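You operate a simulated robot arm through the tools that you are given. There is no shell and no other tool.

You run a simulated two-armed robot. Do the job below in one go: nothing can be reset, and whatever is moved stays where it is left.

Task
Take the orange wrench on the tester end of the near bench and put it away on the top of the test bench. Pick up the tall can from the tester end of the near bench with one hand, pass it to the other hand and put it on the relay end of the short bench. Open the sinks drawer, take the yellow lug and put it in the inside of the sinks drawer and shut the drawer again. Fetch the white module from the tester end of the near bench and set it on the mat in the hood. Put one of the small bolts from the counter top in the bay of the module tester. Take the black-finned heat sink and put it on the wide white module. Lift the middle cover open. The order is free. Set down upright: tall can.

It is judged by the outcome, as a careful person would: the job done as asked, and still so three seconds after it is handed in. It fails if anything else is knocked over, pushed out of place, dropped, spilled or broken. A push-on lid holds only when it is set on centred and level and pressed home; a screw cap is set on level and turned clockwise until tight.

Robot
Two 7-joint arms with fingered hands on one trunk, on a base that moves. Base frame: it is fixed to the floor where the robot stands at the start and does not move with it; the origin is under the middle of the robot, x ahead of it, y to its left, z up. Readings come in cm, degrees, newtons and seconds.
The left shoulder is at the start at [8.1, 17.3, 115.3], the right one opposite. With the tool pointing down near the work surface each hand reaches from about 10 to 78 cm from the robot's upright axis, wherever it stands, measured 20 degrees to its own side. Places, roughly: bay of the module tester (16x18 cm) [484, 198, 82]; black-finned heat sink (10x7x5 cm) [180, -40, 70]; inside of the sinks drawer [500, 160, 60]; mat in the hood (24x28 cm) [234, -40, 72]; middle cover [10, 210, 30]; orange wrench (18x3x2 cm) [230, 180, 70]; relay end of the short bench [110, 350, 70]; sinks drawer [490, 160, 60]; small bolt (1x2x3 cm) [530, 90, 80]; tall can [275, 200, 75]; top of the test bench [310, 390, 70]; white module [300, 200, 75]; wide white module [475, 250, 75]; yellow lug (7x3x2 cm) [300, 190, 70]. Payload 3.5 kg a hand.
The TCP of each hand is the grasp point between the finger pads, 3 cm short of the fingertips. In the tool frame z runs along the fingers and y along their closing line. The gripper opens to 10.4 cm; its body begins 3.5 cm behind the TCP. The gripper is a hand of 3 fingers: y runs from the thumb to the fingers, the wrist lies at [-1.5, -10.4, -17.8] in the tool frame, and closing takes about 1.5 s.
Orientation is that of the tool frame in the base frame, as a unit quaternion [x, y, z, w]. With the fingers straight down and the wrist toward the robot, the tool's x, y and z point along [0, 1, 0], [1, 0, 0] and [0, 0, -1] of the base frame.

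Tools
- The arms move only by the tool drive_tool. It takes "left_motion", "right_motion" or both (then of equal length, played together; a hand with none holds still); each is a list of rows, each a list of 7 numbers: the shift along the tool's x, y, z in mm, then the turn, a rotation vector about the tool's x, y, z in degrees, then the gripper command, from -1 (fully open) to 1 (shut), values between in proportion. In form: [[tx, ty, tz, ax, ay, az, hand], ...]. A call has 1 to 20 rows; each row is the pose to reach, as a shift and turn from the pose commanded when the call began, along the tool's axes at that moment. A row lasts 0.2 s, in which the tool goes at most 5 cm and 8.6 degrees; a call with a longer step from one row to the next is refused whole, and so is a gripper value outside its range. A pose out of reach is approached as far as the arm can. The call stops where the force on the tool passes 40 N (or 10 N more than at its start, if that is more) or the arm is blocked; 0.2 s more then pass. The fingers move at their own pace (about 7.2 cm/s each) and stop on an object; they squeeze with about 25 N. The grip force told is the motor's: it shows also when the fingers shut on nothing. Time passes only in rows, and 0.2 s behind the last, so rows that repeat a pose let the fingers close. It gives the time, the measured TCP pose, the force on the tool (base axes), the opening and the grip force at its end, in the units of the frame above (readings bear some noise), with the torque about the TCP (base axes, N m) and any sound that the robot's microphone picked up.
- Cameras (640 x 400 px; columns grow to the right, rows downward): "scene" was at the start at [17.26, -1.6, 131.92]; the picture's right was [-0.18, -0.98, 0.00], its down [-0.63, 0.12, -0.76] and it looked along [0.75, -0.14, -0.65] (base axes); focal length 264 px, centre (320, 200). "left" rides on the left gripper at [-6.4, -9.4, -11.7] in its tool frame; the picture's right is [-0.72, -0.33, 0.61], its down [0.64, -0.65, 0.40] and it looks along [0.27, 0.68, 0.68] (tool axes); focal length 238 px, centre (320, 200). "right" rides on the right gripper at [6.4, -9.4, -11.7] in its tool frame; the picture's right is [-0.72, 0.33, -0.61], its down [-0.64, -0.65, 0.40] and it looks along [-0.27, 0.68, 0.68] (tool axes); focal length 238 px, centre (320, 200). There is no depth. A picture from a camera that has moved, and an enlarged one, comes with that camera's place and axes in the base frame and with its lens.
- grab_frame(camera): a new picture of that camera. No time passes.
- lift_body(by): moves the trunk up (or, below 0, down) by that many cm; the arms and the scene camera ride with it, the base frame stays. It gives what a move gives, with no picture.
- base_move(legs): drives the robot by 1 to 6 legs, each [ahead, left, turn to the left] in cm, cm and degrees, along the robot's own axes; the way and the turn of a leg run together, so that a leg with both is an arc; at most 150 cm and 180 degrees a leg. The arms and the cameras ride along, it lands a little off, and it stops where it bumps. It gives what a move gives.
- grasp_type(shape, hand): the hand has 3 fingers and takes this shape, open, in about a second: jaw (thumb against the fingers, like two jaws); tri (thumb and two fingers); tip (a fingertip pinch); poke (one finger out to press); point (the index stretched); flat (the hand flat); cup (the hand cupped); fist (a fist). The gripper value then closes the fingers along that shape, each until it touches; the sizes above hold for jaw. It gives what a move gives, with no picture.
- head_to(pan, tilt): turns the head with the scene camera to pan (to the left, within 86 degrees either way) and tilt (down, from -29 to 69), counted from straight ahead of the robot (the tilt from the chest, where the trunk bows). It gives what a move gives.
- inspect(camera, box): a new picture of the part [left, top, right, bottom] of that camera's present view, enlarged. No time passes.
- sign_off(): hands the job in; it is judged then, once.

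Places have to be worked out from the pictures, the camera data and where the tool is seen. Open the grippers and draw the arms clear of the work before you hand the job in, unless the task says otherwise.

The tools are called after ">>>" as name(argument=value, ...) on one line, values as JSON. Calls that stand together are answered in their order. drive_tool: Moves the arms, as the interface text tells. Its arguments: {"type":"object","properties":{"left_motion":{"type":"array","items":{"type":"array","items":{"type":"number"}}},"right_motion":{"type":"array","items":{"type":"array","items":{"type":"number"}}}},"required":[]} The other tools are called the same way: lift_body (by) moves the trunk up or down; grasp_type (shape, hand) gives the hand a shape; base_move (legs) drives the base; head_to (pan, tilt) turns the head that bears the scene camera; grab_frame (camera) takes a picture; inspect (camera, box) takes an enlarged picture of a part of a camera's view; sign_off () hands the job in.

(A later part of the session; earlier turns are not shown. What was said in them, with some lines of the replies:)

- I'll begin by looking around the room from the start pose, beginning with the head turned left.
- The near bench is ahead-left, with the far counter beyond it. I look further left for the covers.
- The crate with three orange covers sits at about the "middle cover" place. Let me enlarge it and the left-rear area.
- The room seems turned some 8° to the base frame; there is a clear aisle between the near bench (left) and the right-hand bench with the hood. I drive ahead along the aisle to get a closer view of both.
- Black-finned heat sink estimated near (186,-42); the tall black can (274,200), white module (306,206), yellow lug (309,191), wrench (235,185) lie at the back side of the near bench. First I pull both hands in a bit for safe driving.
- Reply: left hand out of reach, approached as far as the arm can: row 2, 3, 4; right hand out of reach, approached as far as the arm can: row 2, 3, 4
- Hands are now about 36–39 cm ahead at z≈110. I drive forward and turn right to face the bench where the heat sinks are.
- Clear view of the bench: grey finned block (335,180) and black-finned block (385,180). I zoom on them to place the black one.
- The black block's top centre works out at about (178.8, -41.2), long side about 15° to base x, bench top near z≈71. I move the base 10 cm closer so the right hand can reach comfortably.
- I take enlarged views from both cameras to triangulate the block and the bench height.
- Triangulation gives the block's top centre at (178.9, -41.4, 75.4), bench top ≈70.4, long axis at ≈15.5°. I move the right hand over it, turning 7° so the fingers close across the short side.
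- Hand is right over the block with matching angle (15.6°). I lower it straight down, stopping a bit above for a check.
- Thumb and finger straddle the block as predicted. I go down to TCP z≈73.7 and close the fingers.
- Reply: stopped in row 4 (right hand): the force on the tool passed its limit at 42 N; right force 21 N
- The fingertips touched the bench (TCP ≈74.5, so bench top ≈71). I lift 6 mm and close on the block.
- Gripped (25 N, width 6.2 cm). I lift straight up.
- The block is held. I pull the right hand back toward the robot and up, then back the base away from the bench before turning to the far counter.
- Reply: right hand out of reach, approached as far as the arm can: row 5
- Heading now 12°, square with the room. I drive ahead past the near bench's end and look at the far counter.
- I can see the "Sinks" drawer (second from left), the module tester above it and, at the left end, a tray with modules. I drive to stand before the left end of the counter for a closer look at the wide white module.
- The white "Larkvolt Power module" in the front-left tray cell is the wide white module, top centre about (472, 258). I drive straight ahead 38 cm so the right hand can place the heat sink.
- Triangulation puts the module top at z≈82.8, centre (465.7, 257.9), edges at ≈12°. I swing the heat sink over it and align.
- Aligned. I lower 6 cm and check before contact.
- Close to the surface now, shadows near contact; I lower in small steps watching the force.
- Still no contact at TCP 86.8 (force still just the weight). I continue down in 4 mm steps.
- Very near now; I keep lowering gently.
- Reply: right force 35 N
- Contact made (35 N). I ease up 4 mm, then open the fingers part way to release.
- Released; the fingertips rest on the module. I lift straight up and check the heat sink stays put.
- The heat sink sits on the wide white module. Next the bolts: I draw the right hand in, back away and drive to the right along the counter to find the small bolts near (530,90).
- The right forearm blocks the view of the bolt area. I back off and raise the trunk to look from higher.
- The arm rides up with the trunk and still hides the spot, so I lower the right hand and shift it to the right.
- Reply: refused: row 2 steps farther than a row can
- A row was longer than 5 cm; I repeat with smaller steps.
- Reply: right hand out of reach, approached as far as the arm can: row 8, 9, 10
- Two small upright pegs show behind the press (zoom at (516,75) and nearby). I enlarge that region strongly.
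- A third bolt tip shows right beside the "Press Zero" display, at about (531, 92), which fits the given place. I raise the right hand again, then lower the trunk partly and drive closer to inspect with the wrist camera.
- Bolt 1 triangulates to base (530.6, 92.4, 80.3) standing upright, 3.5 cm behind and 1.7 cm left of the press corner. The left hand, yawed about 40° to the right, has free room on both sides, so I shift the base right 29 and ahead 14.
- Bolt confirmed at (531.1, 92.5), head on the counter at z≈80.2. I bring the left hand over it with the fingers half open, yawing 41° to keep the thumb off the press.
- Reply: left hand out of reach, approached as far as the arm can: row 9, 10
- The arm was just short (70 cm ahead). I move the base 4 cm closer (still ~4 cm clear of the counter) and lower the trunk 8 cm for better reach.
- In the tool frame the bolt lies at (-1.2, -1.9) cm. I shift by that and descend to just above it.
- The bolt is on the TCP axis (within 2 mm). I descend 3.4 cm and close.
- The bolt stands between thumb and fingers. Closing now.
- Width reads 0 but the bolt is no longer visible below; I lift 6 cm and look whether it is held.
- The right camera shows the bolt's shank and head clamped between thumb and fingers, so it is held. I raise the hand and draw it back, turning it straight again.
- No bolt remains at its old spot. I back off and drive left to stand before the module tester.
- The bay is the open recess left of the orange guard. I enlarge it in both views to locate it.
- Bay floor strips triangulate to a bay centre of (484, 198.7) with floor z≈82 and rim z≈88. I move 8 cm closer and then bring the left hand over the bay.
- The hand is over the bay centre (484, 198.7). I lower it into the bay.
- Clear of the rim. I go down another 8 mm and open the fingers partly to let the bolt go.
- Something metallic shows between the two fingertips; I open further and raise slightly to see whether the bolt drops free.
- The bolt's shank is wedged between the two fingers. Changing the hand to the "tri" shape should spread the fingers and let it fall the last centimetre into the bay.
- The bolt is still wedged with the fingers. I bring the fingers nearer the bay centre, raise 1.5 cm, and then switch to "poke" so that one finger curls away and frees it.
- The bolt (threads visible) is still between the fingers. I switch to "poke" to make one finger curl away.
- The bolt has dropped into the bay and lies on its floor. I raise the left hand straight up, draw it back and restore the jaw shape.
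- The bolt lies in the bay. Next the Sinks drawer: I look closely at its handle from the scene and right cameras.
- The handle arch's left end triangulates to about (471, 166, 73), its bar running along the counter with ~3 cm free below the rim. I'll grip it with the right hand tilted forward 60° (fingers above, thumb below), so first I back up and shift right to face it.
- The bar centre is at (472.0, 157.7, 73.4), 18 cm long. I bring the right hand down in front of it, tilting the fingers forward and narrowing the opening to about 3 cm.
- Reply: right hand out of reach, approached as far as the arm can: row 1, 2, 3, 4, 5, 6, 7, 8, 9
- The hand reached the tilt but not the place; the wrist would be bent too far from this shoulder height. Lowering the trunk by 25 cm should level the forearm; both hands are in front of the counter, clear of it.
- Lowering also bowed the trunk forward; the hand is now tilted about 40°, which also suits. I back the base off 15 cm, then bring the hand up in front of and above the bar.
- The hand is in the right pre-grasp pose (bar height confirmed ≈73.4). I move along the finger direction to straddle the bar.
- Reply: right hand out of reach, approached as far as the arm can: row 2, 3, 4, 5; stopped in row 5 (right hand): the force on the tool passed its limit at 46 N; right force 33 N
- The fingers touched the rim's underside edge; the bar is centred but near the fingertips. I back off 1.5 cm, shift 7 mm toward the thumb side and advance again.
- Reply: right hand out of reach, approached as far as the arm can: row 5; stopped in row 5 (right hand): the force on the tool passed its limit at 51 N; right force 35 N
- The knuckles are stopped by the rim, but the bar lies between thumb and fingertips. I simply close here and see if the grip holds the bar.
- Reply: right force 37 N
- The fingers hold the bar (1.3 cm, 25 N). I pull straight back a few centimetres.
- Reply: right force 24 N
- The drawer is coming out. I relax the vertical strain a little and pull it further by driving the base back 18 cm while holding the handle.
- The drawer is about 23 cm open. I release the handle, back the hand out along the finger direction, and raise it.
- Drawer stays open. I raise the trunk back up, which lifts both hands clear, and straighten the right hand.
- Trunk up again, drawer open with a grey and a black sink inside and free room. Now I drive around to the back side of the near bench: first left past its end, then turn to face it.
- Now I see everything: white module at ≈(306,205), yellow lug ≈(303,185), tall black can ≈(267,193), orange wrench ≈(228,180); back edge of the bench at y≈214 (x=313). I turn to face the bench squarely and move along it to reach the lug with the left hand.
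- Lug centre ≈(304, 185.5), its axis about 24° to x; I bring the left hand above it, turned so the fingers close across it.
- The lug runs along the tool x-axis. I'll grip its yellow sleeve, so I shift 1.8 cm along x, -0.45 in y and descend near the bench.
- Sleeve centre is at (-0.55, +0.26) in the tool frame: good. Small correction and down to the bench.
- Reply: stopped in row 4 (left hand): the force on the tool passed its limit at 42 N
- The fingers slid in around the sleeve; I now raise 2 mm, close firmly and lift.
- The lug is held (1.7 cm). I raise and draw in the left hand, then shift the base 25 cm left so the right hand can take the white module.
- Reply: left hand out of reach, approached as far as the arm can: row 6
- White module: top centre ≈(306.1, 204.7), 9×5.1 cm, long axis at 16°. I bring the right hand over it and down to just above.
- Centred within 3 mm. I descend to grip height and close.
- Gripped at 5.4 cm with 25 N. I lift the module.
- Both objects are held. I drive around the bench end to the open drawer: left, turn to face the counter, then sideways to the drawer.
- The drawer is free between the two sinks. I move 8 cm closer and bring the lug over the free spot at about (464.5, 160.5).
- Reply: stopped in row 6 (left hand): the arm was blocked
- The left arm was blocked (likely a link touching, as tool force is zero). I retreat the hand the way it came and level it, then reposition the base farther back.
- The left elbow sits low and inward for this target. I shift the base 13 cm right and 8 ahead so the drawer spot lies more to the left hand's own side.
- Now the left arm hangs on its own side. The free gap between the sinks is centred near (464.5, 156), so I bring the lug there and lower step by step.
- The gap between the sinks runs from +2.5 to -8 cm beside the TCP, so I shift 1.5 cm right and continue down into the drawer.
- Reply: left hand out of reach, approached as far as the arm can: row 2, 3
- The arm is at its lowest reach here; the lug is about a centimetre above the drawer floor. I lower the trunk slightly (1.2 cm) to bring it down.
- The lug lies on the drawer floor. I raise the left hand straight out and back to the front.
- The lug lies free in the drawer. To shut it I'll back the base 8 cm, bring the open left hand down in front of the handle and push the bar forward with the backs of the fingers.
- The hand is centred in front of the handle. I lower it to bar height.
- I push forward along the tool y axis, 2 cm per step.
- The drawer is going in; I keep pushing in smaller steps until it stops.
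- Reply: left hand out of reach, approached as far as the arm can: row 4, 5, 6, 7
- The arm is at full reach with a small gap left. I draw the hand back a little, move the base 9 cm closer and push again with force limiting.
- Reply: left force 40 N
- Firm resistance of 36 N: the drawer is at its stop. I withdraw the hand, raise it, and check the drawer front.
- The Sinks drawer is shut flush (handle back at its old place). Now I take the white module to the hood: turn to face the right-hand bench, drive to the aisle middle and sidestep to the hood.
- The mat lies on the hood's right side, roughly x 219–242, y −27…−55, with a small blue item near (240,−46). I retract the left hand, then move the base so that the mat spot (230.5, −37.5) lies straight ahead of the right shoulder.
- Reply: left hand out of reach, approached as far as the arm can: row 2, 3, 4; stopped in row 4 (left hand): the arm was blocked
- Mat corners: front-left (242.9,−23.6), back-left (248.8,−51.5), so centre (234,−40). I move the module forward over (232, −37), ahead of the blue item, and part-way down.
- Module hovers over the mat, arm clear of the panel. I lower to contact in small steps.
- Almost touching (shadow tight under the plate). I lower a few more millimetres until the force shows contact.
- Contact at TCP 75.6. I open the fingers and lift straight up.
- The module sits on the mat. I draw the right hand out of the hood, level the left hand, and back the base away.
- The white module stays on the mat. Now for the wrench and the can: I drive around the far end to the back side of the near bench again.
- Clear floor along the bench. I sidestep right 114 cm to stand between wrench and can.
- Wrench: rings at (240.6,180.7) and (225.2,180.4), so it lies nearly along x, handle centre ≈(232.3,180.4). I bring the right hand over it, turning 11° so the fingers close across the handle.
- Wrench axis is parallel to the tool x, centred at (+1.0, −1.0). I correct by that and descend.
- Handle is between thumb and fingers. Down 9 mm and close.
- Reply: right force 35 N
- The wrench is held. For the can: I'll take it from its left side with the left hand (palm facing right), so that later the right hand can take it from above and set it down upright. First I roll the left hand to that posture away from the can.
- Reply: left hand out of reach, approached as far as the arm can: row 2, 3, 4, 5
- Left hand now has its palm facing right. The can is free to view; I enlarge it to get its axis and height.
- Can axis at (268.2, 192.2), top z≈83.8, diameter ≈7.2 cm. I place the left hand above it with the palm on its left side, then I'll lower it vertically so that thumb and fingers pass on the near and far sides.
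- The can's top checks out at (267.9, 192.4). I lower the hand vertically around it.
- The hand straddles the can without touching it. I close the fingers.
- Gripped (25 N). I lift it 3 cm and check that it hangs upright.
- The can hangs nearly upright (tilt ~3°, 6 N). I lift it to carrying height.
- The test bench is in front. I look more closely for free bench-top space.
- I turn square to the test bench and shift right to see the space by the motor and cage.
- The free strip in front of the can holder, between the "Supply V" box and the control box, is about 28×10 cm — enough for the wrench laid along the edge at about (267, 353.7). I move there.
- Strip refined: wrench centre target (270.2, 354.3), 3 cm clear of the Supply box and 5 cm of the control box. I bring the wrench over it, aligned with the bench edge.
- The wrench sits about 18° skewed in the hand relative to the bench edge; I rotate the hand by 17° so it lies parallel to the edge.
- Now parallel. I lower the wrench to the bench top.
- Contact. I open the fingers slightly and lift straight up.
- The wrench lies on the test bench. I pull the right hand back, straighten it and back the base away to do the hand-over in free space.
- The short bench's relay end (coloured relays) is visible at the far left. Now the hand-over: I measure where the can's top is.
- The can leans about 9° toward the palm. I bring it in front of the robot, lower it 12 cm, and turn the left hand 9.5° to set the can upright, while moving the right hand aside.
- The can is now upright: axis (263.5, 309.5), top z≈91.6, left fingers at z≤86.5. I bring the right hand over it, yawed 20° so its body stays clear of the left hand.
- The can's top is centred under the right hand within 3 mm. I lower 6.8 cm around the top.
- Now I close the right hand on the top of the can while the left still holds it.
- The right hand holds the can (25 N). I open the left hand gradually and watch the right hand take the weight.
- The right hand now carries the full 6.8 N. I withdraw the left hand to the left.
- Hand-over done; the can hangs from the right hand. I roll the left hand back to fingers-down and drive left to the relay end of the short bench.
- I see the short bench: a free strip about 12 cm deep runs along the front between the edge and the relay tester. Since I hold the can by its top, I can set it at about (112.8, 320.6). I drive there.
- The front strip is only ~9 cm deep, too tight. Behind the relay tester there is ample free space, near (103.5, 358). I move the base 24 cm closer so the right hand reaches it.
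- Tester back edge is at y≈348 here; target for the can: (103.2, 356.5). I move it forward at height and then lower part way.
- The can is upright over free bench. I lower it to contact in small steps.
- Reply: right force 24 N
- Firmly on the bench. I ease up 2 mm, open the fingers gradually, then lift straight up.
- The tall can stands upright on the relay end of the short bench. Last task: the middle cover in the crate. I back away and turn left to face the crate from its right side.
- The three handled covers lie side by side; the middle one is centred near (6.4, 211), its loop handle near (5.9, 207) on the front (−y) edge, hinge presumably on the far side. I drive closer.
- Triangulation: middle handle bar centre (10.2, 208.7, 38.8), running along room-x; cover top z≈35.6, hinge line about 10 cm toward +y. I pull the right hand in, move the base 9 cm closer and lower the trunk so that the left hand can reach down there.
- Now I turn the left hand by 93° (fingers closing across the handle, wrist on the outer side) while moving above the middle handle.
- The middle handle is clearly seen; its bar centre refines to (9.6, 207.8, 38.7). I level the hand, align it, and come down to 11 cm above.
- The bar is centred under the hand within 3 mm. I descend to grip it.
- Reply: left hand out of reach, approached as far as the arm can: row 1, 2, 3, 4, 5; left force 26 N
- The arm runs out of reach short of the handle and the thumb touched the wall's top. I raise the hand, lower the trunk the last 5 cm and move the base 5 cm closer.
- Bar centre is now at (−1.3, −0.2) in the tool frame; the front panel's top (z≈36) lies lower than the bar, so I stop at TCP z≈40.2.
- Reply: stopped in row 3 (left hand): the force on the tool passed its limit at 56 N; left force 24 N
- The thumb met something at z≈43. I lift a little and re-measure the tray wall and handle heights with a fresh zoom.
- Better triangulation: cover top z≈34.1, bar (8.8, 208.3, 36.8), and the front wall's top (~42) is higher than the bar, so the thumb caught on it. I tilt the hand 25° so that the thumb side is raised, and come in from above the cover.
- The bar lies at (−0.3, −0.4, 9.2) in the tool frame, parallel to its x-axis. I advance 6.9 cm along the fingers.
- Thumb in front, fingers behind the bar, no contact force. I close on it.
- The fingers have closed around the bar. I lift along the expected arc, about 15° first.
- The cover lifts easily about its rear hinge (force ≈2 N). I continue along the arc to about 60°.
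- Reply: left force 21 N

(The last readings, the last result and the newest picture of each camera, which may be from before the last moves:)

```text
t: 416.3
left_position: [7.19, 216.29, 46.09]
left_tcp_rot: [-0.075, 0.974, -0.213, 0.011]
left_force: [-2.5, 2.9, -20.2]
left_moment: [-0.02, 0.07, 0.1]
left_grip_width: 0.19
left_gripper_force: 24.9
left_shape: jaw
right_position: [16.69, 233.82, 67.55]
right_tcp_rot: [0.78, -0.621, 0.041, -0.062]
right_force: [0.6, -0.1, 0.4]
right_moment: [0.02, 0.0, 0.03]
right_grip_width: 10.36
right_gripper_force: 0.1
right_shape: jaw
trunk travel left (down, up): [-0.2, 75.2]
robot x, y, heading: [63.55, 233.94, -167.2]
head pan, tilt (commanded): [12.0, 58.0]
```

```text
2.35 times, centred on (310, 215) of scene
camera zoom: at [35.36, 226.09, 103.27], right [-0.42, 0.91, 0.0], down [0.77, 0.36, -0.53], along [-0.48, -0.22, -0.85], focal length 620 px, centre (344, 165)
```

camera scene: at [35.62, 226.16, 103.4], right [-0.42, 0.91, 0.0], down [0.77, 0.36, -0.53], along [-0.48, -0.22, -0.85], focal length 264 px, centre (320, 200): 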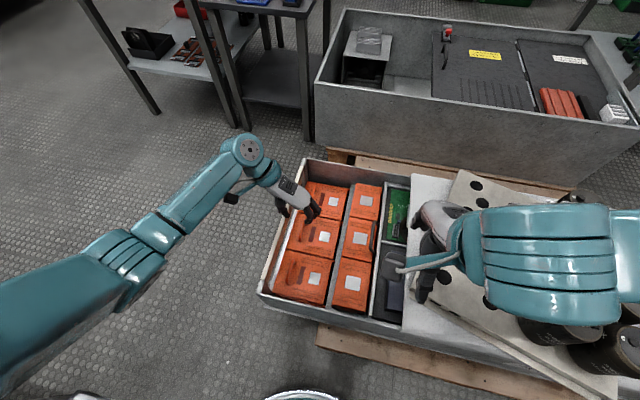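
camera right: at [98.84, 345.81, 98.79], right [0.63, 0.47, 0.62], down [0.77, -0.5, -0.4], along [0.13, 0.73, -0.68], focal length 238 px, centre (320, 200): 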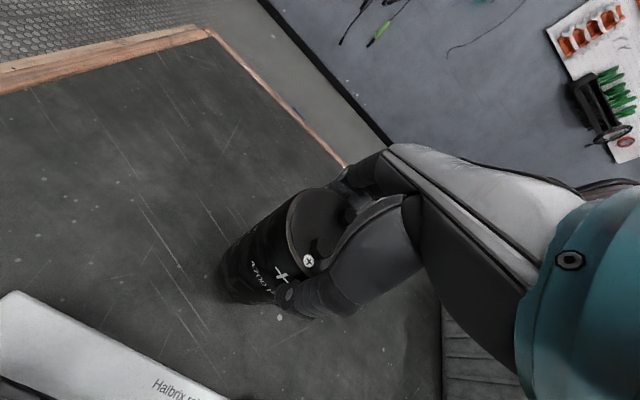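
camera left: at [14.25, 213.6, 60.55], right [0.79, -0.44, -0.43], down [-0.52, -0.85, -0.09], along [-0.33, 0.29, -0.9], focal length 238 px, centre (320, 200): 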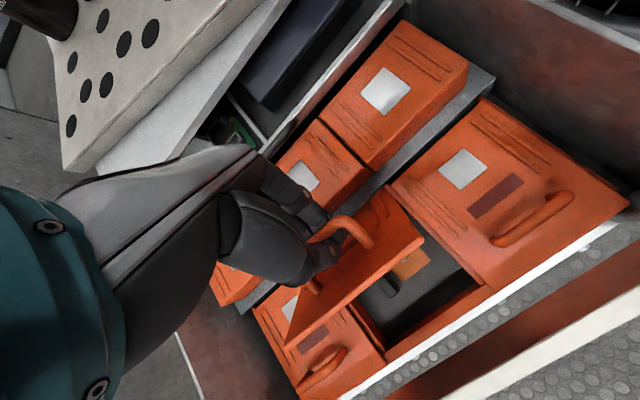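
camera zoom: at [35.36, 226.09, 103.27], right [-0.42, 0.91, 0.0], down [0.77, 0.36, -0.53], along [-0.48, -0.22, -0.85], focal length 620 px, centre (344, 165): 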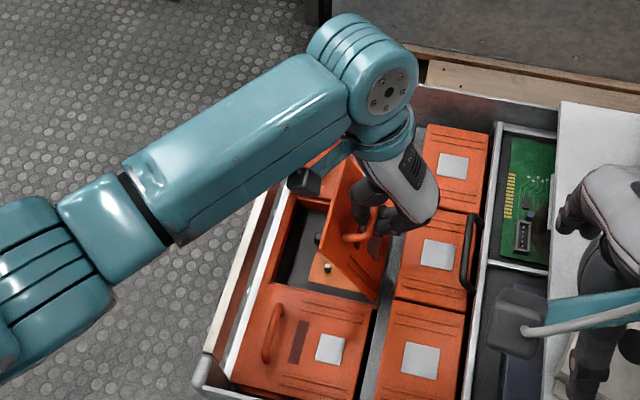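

The cover is about 60° open, showing the bay beneath; I'm pulling a bit too high (20 N), so I follow a slightly lower arc on to about 90°.

>>> drive_tool(left_motion=[[0.5, 8, 2, 0, 0, 0, 1], [1, 17, -2, 0, 0, 0, 1], [1.6, 25.5, -7, 0, 0, 0, 1], [2.3, 38, -10, 0, 0, 0, 1], [3, 50.5, -13, 0, 0, 0, 1], [3, 50.5, -13, 0, 0, 0, 1]])

>>> grab_frame(camera="left")

>>> inspect(camera="scene", box=[220, 130, 400, 300])

```text
t: 417.7
left_position: [6.13, 221.48, 45.28]
left_tcp_rot: [-0.075, 0.974, -0.212, 0.009]
left_force: [0.3, 0.2, -0.7]
left_moment: [0.0, 0.0, 0.05]
left_grip_width: 0.17
left_gripper_force: 24.8
left_shape: jaw
right_position: [16.78, 233.86, 67.49]
right_tcp_rot: [0.78, -0.622, 0.041, -0.061]
right_force: [0.2, -0.1, 0.0]
right_moment: [-0.02, 0.02, 0.01]
right_grip_width: 10.37
right_gripper_force: 0.0
right_shape: jaw
trunk travel left (down, up): [-0.2, 75.2]
robot x, y, heading: [64.15, 234.04, -167.1]
head pan, tilt (commanded): [12.0, 58.0]
```

```text
taken
camera left: at [13.18, 218.66, 59.78], right [0.79, -0.44, -0.43], down [-0.52, -0.85, -0.09], along [-0.33, 0.3, -0.9], focal length 238 px, centre (320, 200)
```

left: 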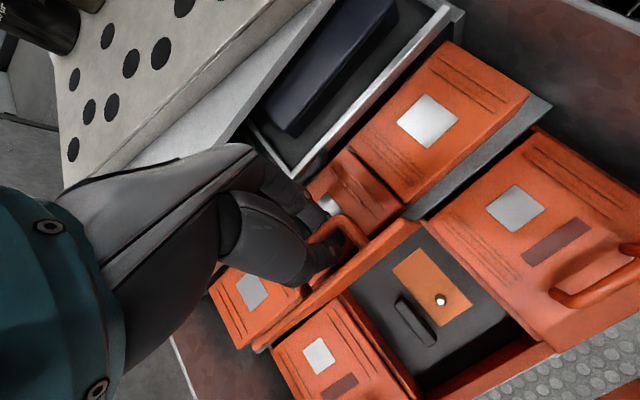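

```text
2.35 times, centred on (310, 215) of scene
camera zoom: at [35.5, 226.12, 103.33], right [-0.42, 0.91, 0.0], down [0.77, 0.36, -0.53], along [-0.48, -0.22, -0.85], focal length 620 px, centre (344, 165)
```

zoom: 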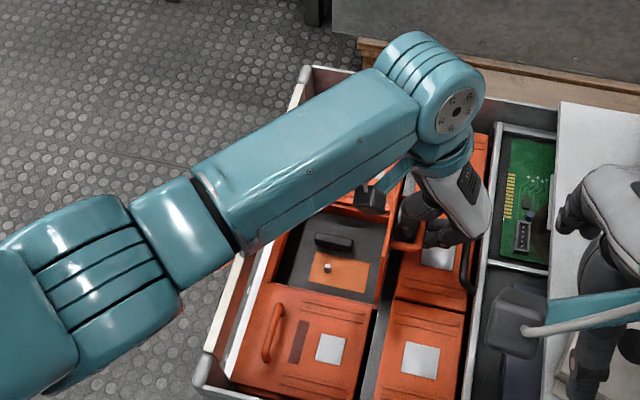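

The cover stands about vertical with no load. I push on gently past vertical to see where its stop is.

>>> drive_tool(left_motion=[[0.4, 6, -0.5, 0, 0, 0, 1], [0.8, 12, -0.5, 0, 0, 0, 1], [1, 17, -0.5, 0, 0, 0, 1], [1, 17, -0.5, 0, 0, 0, 1]])

>>> grab_frame(camera="left")

```text
t: 418.7
left_position: [5.77, 222.98, 44.7]
left_tcp_rot: [-0.075, 0.975, -0.211, 0.008]
left_force: [2.0, -2.2, -2.0]
left_moment: [-0.07, 0.0, 0.02]
left_grip_width: 0.15
left_gripper_force: 24.3
left_shape: jaw
right_position: [16.76, 233.86, 67.55]
right_tcp_rot: [0.78, -0.622, 0.041, -0.061]
right_force: [-0.5, 1.1, -0.3]
right_moment: [0.04, 0.02, -0.02]
right_grip_width: 10.39
right_gripper_force: 0.0
right_shape: jaw
trunk travel left (down, up): [-0.2, 75.2]
robot x, y, heading: [63.73, 234.32, -167.1]
head pan, tilt (commanded): [12.0, 58.0]
```

```text
taken
camera left: at [12.83, 220.18, 59.15], right [0.79, -0.44, -0.43], down [-0.52, -0.85, -0.09], along [-0.33, 0.3, -0.9], focal length 238 px, centre (320, 200)
```

left: 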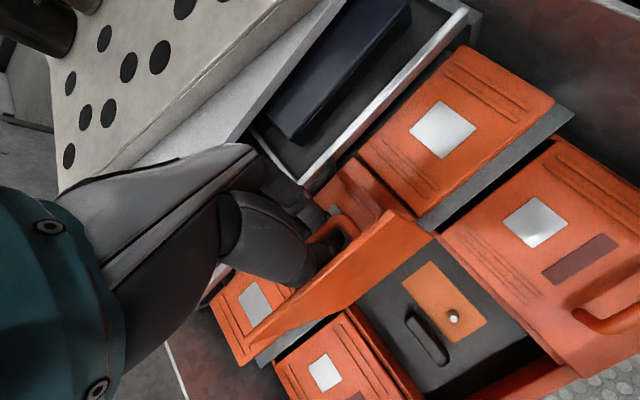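

Now slightly past vertical. I go a bit further, watching the force.

>>> drive_tool(left_motion=[[0.4, 7, 0, 0, 0, 0, 1], [0.8, 13, 1, 0, 0, 0, 1], [1, 18, 2, 0, 0, 0, 1], [1, 18, 2, 0, 0, 0, 1]])

>>> grab_frame(camera="left")

>>> inspect(camera="scene", box=[220, 130, 400, 300])

```text
t: 419.7
left_position: [5.5, 224.24, 44.11]
left_tcp_rot: [-0.076, 0.974, -0.213, 0.007]
left_force: [9.6, -21.9, 27.7]
left_moment: [0.0, 0.08, 0.11]
left_grip_width: 0.12
left_gripper_force: 24.9
left_shape: jaw
right_position: [16.94, 233.64, 67.76]
right_tcp_rot: [0.78, -0.622, 0.039, -0.06]
right_force: [0.2, 0.0, -0.8]
right_moment: [0.02, 0.03, 0.02]
right_grip_width: 10.38
right_gripper_force: 0.0
right_shape: jaw
trunk travel left (down, up): [-0.2, 75.2]
robot x, y, heading: [64.06, 234.25, -166.9]
head pan, tilt (commanded): [12.0, 58.0]
```

```text
taken
camera left: at [12.57, 221.55, 58.48], right [0.79, -0.44, -0.44], down [-0.52, -0.85, -0.08], along [-0.33, 0.29, -0.9], focal length 238 px, centre (320, 200)
```

left: 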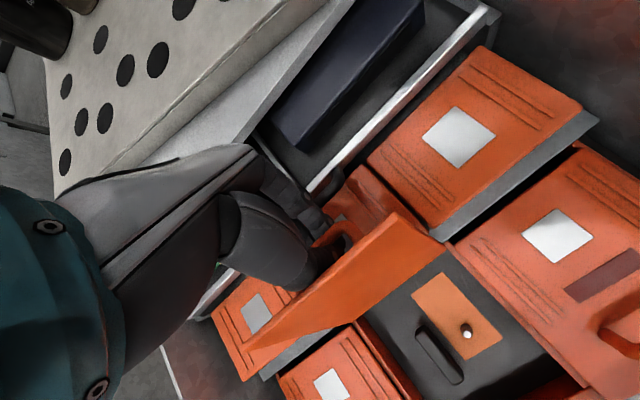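

```text
2.35 times, centred on (310, 215) of scene
camera zoom: at [35.76, 226.04, 103.43], right [-0.42, 0.91, 0.0], down [0.77, 0.36, -0.53], along [-0.48, -0.22, -0.85], focal length 620 px, centre (344, 165)
```

zoom: 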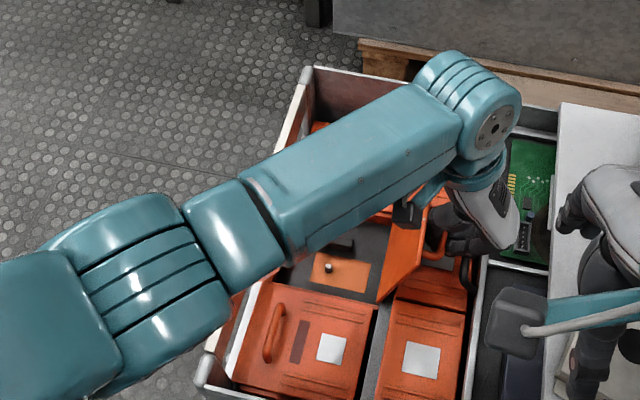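

It has come against its stop (36 N) about 100–105° open. I ease back a few millimetres, open the fingers only slightly, and withdraw along the finger direction.

>>> drive_tool(left_motion=[[-0.3, -4, -2, 0, 0, 0, 1], [-0.3, -5, -3, 0, 0, 0, 1], [-0.3, -5, -3, 0, 0, 0, 0.8], [-0.3, -5, -3, 0, 0, 0, 0.68], [-0.3, -5, -3, 0, 0, 0, 0.66], [-0.3, -5, -3, 0, 0, 0, 0.66]])

>>> grab_frame(camera="left")

>>> inspect(camera="left", box=[260, 170, 460, 330])

```text
t: 421.1
left_position: [5.65, 223.86, 44.32]
left_tcp_rot: [-0.075, 0.974, -0.213, 0.007]
left_force: [4.0, -29.2, 20.0]
left_moment: [0.26, 0.19, 0.23]
left_grip_width: 1.21
left_gripper_force: 0.2
left_shape: jaw
right_position: [16.85, 233.6, 67.6]
right_tcp_rot: [0.779, -0.622, 0.04, -0.06]
right_force: [-0.3, -0.9, 0.6]
right_moment: [0.0, -0.03, 0.02]
right_grip_width: 10.37
right_gripper_force: 0.0
right_shape: jaw
trunk travel left (down, up): [-0.2, 75.2]
robot x, y, heading: [64.25, 234.12, -166.9]
head pan, tilt (commanded): [12.0, 58.0]
```

```text
taken
camera left: at [12.65, 221.2, 58.78], right [0.79, -0.44, -0.43], down [-0.52, -0.85, -0.08], along [-0.33, 0.29, -0.9], focal length 238 px, centre (320, 200)
```

left: 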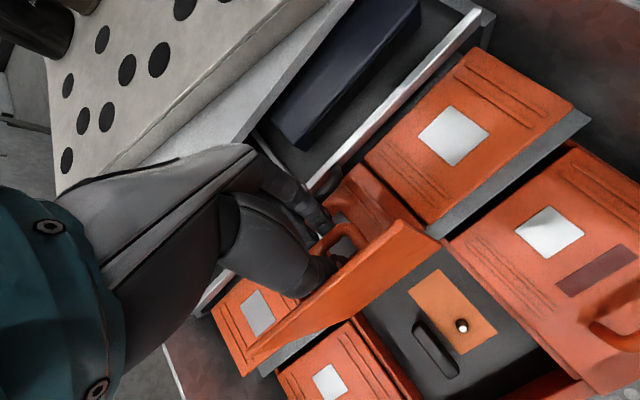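

```text
2.50 times, centred on (360, 250) of left
camera zoom: at [12.65, 221.2, 58.78], right [0.79, -0.44, -0.43], down [-0.52, -0.85, -0.08], along [-0.33, 0.29, -0.9], focal length 596 px, centre (220, 75)
```

zoom: 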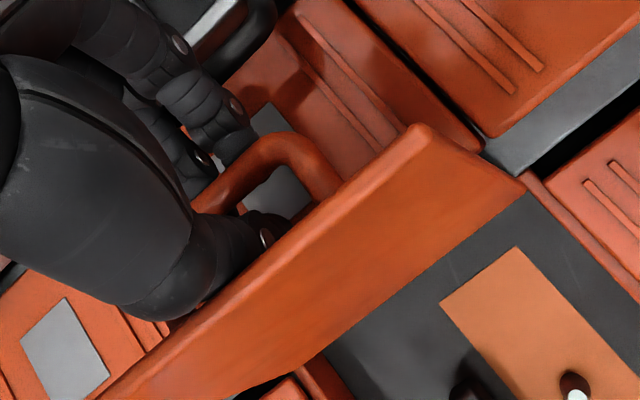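

The thumb still presses the bar against the stop. I relax 6 mm more toward the closing side before withdrawing.

>>> drive_tool(left_motion=[[0, -3, 0, 0, 0, 0, 0.66], [0, -6, 0, 0, 0, 0, 0.66], [0, -6, 0, 0, 0, 0, 0.66]])

>>> inspect(camera="left", box=[260, 170, 460, 330])

```text
t: 421.9
left_position: [5.58, 223.67, 44.75]
left_tcp_rot: [-0.075, 0.975, -0.21, 0.008]
left_force: [2.0, -12.4, 14.2]
left_moment: [0.14, 0.16, 0.07]
left_grip_width: 1.42
left_gripper_force: 0.1
left_shape: jaw
right_position: [16.94, 233.84, 67.53]
right_tcp_rot: [0.779, -0.623, 0.04, -0.061]
right_force: [-0.4, -0.1, 0.6]
right_moment: [0.0, -0.02, 0.03]
right_grip_width: 10.39
right_gripper_force: 0.1
right_shape: jaw
trunk travel left (down, up): [-0.2, 75.2]
robot x, y, heading: [63.99, 233.92, -167.1]
head pan, tilt (commanded): [12.0, 58.0]
```

```text
2.50 times, centred on (360, 250) of left
camera zoom: at [12.73, 220.92, 59.05], right [0.79, -0.44, -0.44], down [-0.52, -0.85, -0.09], along [-0.33, 0.3, -0.9], focal length 596 px, centre (220, 75)
```

zoom: 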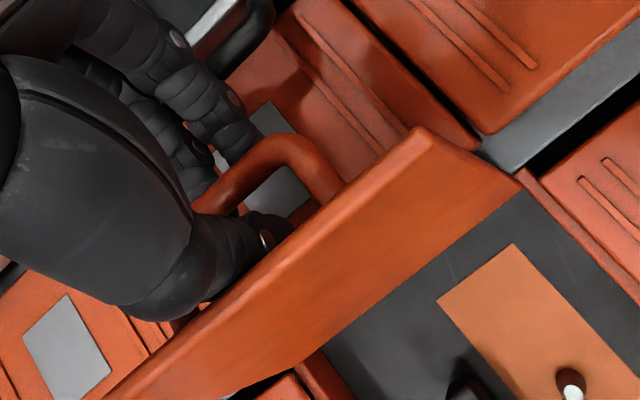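

>>> drive_tool(left_motion=[[0, -2, -4, 0, 0, 0, 0.64], [0, -2, -8, 0, 0, 0, 0.64], [0, -2, -12, 0, 0, 0, 0.64], [0, -2, -12, 0, 0, 0, 0.64]])

>>> inspect(camera="left", box=[260, 170, 460, 330])

```text
t: 422.9
left_position: [5.81, 223.9, 45.68]
left_tcp_rot: [-0.074, 0.974, -0.212, 0.009]
left_force: [1.3, -2.7, 3.0]
left_moment: [-0.01, 0.0, 0.05]
left_grip_width: 1.76
left_gripper_force: 0.1
left_shape: jaw
right_position: [16.75, 233.77, 67.44]
right_tcp_rot: [0.78, -0.621, 0.041, -0.062]
right_force: [-0.1, -0.6, 0.0]
right_moment: [0.0, 0.01, -0.01]
right_grip_width: 10.41
right_gripper_force: 0.0
right_shape: jaw
trunk travel left (down, up): [-0.2, 75.2]
robot x, y, heading: [63.71, 234.33, -167.0]
head pan, tilt (commanded): [12.0, 58.0]
```

```text
2.50 times, centred on (360, 250) of left
camera zoom: at [12.72, 221.21, 60.14], right [0.79, -0.44, -0.43], down [-0.52, -0.85, -0.09], along [-0.33, 0.3, -0.9], focal length 596 px, centre (220, 75)
```

zoom: 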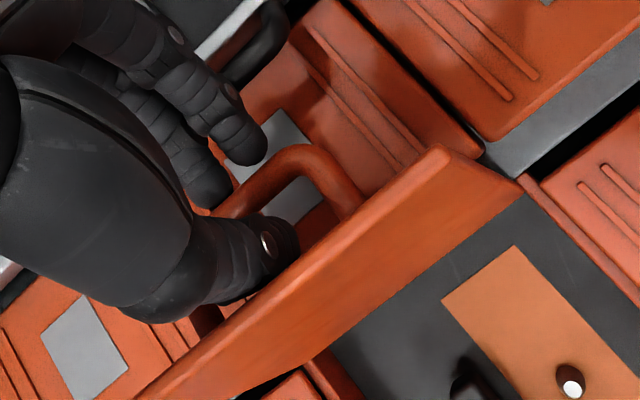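

Forces are gone and the cover stays. I withdraw further along the finger direction.

>>> drive_tool(left_motion=[[0, 0, -8, 0, 0, 0, 0.6], [0, 0, -16, 0, 0, 0, 0.6], [0, 0, -26, 0, 0, 0, 0.6], [0, 0, -40, 0, 0, 0, 0.6], [0, 0, -60, 0, 0, 0, 0.6]])

>>> grab_frame(camera="left")

>>> inspect(camera="scene", box=[220, 130, 420, 300])

```text
t: 424.1
left_position: [5.3, 226.4, 51.09]
left_tcp_rot: [-0.075, 0.975, -0.211, 0.009]
left_force: [-0.7, -0.2, -0.3]
left_moment: [-0.01, -0.03, -0.02]
left_grip_width: 2.03
left_gripper_force: 0.1
left_shape: jaw
right_position: [16.68, 233.86, 67.48]
right_tcp_rot: [0.78, -0.622, 0.04, -0.061]
right_force: [-0.7, -0.2, 0.5]
right_moment: [0.02, -0.03, -0.06]
right_grip_width: 10.4
right_gripper_force: 0.1
right_shape: jaw
trunk travel left (down, up): [-0.2, 75.2]
robot x, y, heading: [63.67, 233.94, -167.0]
head pan, tilt (commanded): [12.0, 58.0]
```

```text
taken
camera left: at [12.36, 223.68, 65.63], right [0.79, -0.44, -0.43], down [-0.52, -0.85, -0.09], along [-0.33, 0.3, -0.9], focal length 238 px, centre (320, 200)
```

left: 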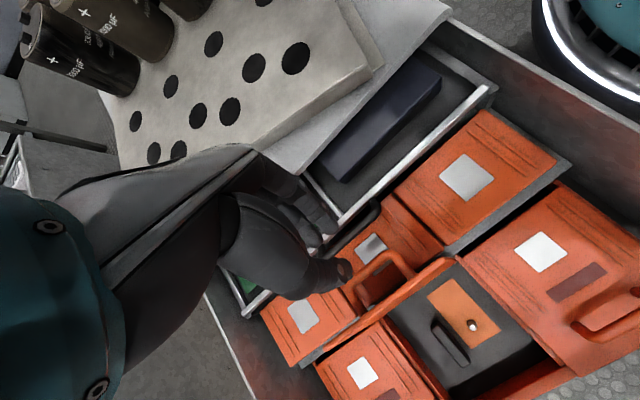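

```text
2.35 times, centred on (320, 215) of scene
camera zoom: at [35.51, 226.12, 103.33], right [-0.42, 0.91, 0.0], down [0.77, 0.36, -0.53], along [-0.48, -0.22, -0.85], focal length 620 px, centre (320, 165)
```

zoom: 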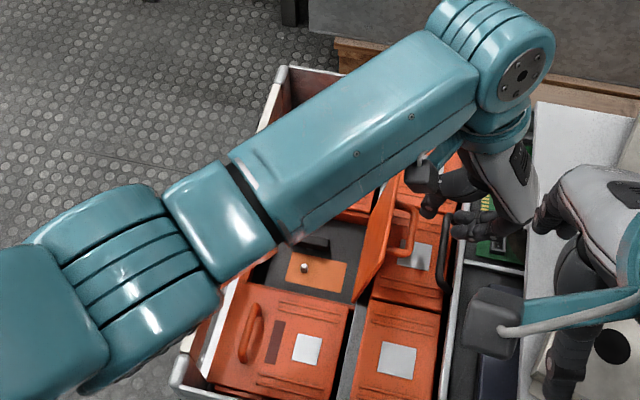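

The cover stays open by itself. I take the left hand up and away over the front, clear of the cover.

>>> drive_tool(left_motion=[[0, -8, -18, 0, 0, 0, 0.6], [0, -26, -32, 0, 0, 0, 0.6], [-1, -54, -47, 0, 0, 0, 0.6], [-2, -92, -57, 0, 0, 0, 0.6], [-4, -136, -70, 0, 0, 0, 0.6], [-6, -180, -83, 0, 0, 0, 0.6], [-7, -220, -97, 0, 0, 0, 0.6]])

>>> grab_frame(camera="scene")

>>> inspect(camera="scene", box=[220, 130, 420, 300])

>>> grab_frame(camera="left")

```text
t: 425.7
left_position: [8.8, 210.91, 69.17]
left_tcp_rot: [-0.074, 0.974, -0.213, 0.009]
left_force: [0.1, 0.0, -0.9]
left_moment: [0.02, -0.02, 0.01]
left_grip_width: 2.05
left_gripper_force: 0.1
left_shape: jaw
right_position: [16.83, 233.77, 67.52]
right_tcp_rot: [0.78, -0.622, 0.04, -0.061]
right_force: [0.7, -0.3, 0.2]
right_moment: [0.03, -0.01, -0.01]
right_grip_width: 10.39
right_gripper_force: 0.1
right_shape: jaw
trunk travel left (down, up): [-0.2, 75.2]
robot x, y, heading: [63.82, 234.26, -166.6]
head pan, tilt (commanded): [12.0, 58.0]
```

```text
taken
camera scene: at [35.52, 226.12, 103.34], right [-0.42, 0.91, 0.0], down [0.77, 0.36, -0.53], along [-0.48, -0.22, -0.85], focal length 264 px, centre (320, 200)
```

scene: 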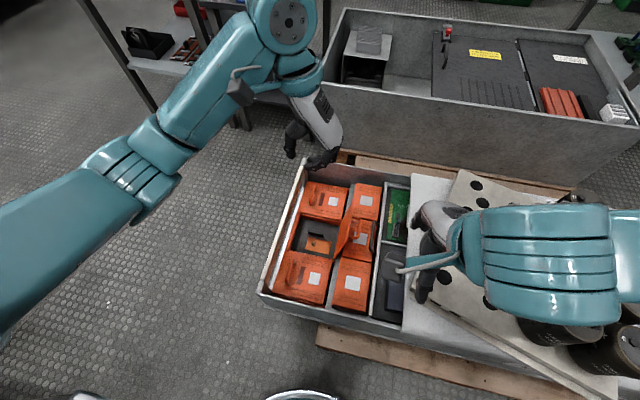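

```text
2.35 times, centred on (320, 215) of scene
camera zoom: at [35.52, 226.12, 103.34], right [-0.42, 0.91, 0.0], down [0.77, 0.36, -0.53], along [-0.48, -0.22, -0.85], focal length 620 px, centre (320, 165)
```

zoom: 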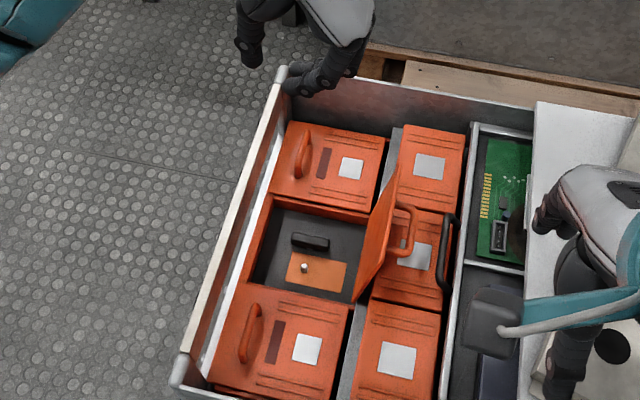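

```text
taken
camera left: at [15.73, 208.01, 83.63], right [0.79, -0.44, -0.43], down [-0.52, -0.85, -0.09], along [-0.33, 0.3, -0.9], focal length 238 px, centre (320, 200)
```

left: 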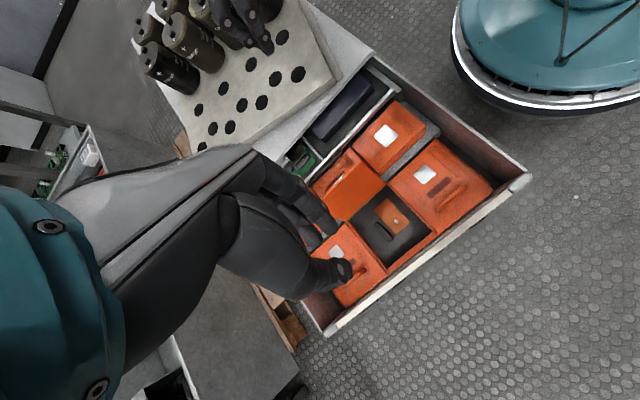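

The middle cover remains open. I raise the trunk (both hands rise vertically), level the left hand and then back away.

>>> lift_body(by=27)

>>> drive_tool(left_motion=[[0, 0, 0, -6, 0, -8, -1], [0, 0, 0, -12, 0, -16, -1], [0, 0, 0, -18, 0, -24, -1], [0, 0, 0, -24, 0, -30, -1]])

>>> base_move(legs=[[-40, 0, 0]])

>>> head_to(pan=5, tilt=42)

>>> grab_frame(camera="scene")

>>> inspect(camera="scene", box=[240, 130, 480, 290])

```text
t: 428.5
left_position: [8.71, 210.74, 95.99]
left_tcp_rot: [-0.074, 0.975, -0.211, 0.009]
left_force: [0.4, -1.6, -0.1]
left_moment: [0.01, -0.01, 0.0]
left_grip_width: 2.04
left_gripper_force: 0.1
left_shape: jaw
right_position: [16.71, 233.67, 94.44]
right_tcp_rot: [0.779, -0.622, 0.042, -0.063]
right_force: [0.2, 0.7, -0.4]
right_moment: [0.0, 0.01, -0.01]
right_grip_width: 10.38
right_gripper_force: 0.0
right_shape: jaw
trunk travel left (down, up): [-27.2, 48.2]
robot x, y, heading: [63.86, 234.39, -167.2]
head pan, tilt (commanded): [12.0, 58.0]
```

```text
refused: row 1 steps farther than a row can; nothing moved
```

```text
t: 430.9
left_position: [47.6, 219.66, 96.08]
left_tcp_rot: [-0.075, 0.975, -0.211, 0.008]
left_force: [-0.6, 0.6, 0.6]
left_moment: [-0.01, 0.01, 0.0]
left_grip_width: 2.07
left_gripper_force: 0.0
left_shape: jaw
right_position: [55.64, 242.65, 94.51]
right_tcp_rot: [0.78, -0.622, 0.041, -0.061]
right_force: [0.2, -0.2, -0.2]
right_moment: [-0.02, 0.01, 0.0]
right_grip_width: 10.38
right_gripper_force: 0.1
right_shape: jaw
trunk travel left (down, up): [-27.2, 48.2]
robot x, y, heading: [102.56, 243.3, -166.8]
head pan, tilt (commanded): [12.0, 58.0]
```

```text
t: 431.7
left_position: [47.44, 219.62, 96.02]
left_tcp_rot: [-0.074, 0.974, -0.212, 0.009]
left_force: [0.0, 0.5, -0.3]
left_moment: [-0.01, 0.0, 0.02]
left_grip_width: 2.07
left_gripper_force: 0.0
left_shape: jaw
right_position: [55.5, 242.73, 94.55]
right_tcp_rot: [0.78, -0.622, 0.041, -0.061]
right_force: [-0.2, 0.7, -0.2]
right_moment: [0.0, 0.01, -0.01]
right_grip_width: 10.37
right_gripper_force: 0.1
right_shape: jaw
trunk travel left (down, up): [-27.2, 48.2]
robot x, y, heading: [102.77, 243.18, -167.1]
head pan, tilt (commanded): [5.0, 42.0]
```

```text
taken
camera scene: at [87.05, 238.73, 133.9], right [-0.31, 0.95, 0.0], down [0.64, 0.21, -0.74], along [-0.71, -0.23, -0.67], focal length 264 px, centre (320, 200)
```

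scene: 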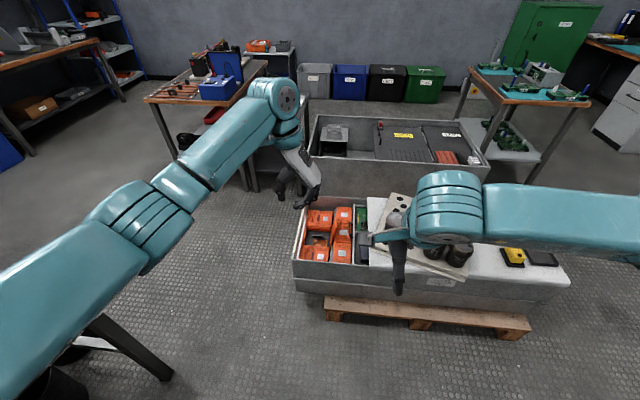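

```text
2.50 times, centred on (360, 210) of scene
camera zoom: at [87.05, 238.73, 133.9], right [-0.31, 0.95, 0.0], down [0.64, 0.21, -0.74], along [-0.71, -0.23, -0.67], focal length 659 px, centre (220, 175)
```

zoom: 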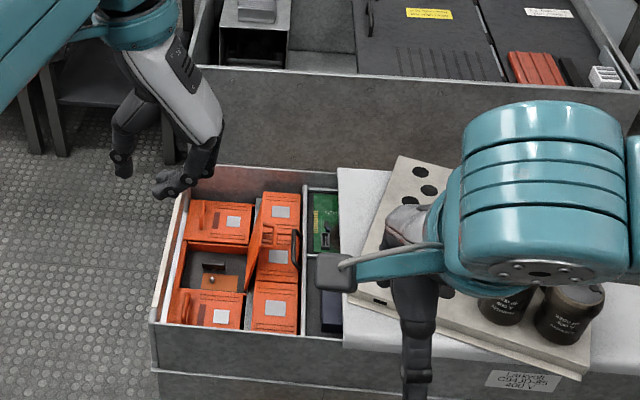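

The cover stays open. I open the left gripper fully, straighten the left hand and take a last look at the can on the short bench.

>>> drive_tool(left_motion=[[0, 0, 0, -6, 0, 0, 0], [0, 0, 0, -12, 0, 0, -0.5], [0, 0, 0, -18, 0, 0, -1], [0, 0, 0, -24, 0, 0, -1], [0, 0, 0, -24, 0, 0, -1], [0, 0, 0, -24, 0, 0, -1]])

>>> head_to(pan=-80, tilt=25)

>>> grab_frame(camera="scene")

>>> inspect(camera="scene", box=[200, 120, 520, 320])

```text
t: 433.1
left_position: [47.44, 219.59, 96.08]
left_tcp_rot: [-0.076, 0.997, -0.004, -0.007]
left_force: [0.0, 0.0, -0.9]
left_moment: [0.02, 0.01, 0.01]
left_grip_width: 10.34
left_gripper_force: 0.1
left_shape: jaw
right_position: [55.61, 242.66, 94.47]
right_tcp_rot: [0.779, -0.623, 0.042, -0.061]
right_force: [0.1, 0.6, -0.9]
right_moment: [0.0, 0.04, 0.02]
right_grip_width: 10.37
right_gripper_force: 0.0
right_shape: jaw
trunk travel left (down, up): [-27.2, 48.2]
robot x, y, heading: [103.07, 243.08, -167.3]
head pan, tilt (commanded): [5.0, 42.0]
```

```text
t: 434.7
left_position: [47.58, 219.73, 96.1]
left_tcp_rot: [-0.074, 0.997, -0.004, -0.007]
left_force: [-0.7, 1.1, 0.3]
left_moment: [0.01, -0.01, 0.01]
left_grip_width: 10.37
left_gripper_force: 0.1
left_shape: jaw
right_position: [55.67, 242.75, 94.46]
right_tcp_rot: [0.779, -0.622, 0.04, -0.061]
right_force: [0.2, -0.1, 0.2]
right_moment: [-0.03, 0.02, -0.01]
right_grip_width: 10.37
right_gripper_force: 0.2
right_shape: jaw
trunk travel left (down, up): [-27.2, 48.2]
robot x, y, heading: [102.84, 243.04, -167.0]
head pan, tilt (commanded): [-80.0, 25.0]
```

```text
taken
camera scene: at [91.39, 249.79, 136.53], right [0.92, 0.39, 0.0], down [0.17, -0.39, -0.91], along [-0.35, 0.83, -0.42], focal length 264 px, centre (320, 200)
```

scene: 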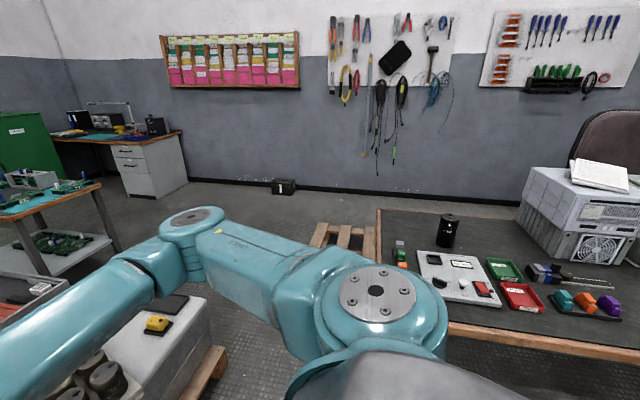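

```text
2.00 times, centred on (360, 220) of scene
camera zoom: at [91.39, 249.79, 136.53], right [0.92, 0.39, 0.0], down [0.17, -0.39, -0.91], along [-0.35, 0.83, -0.42], focal length 527 px, centre (240, 160)
```

zoom: 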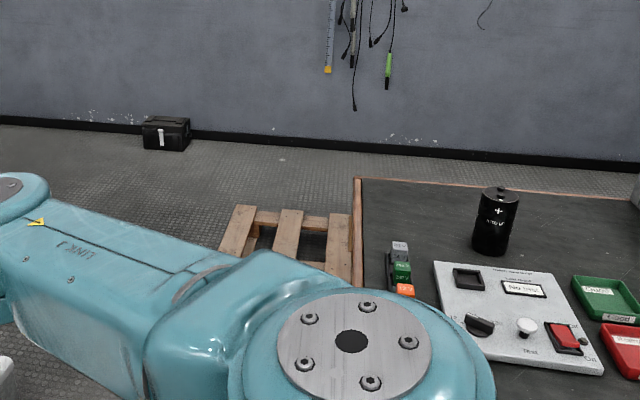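

All seven jobs are in place and both hands are open and clear, with the can standing upright on the relay end. I hand the job in.

>>> sign_off()

```text
The job is handed in.
```

I finished all seven tasks and handed the job in. I saw each item in place when I set it down. I did not go back to the far counter or the hood for a last look before handing in.

- **Orange wrench:** it lies on top of the test bench, in the free strip in front of the can holder.
- **Tall can:** I picked it up with the left hand, passed it to the right in mid-air, and set it upright on the relay end of the short bench, behind the relay tester. It was still standing when I looked just before handing in.
- **Yellow lug:** it lies inside the sinks drawer, in the gap between the two sinks already there. I pushed the drawer shut until it stopped, and it sits flush.
- **White module:** it sits on the mat in the hood.
- **Small bolt:** one bolt lies on its side in the bay of the module tester. It had wedged between two fingers, so I changed the hand shape and it dropped the last few centimetres into the bay.
- **Black-finned heat sink:** it rests on the wide white module at the left end of the far counter.
- **Middle cover:** it is open slightly past vertical and stayed open after I let go. While reaching for its handle, the left hand pressed on the crate's front edge twice, the second time with about 56 N. The later pictures show nothing moved.

Both grippers are open and the arms are clear of the benches.
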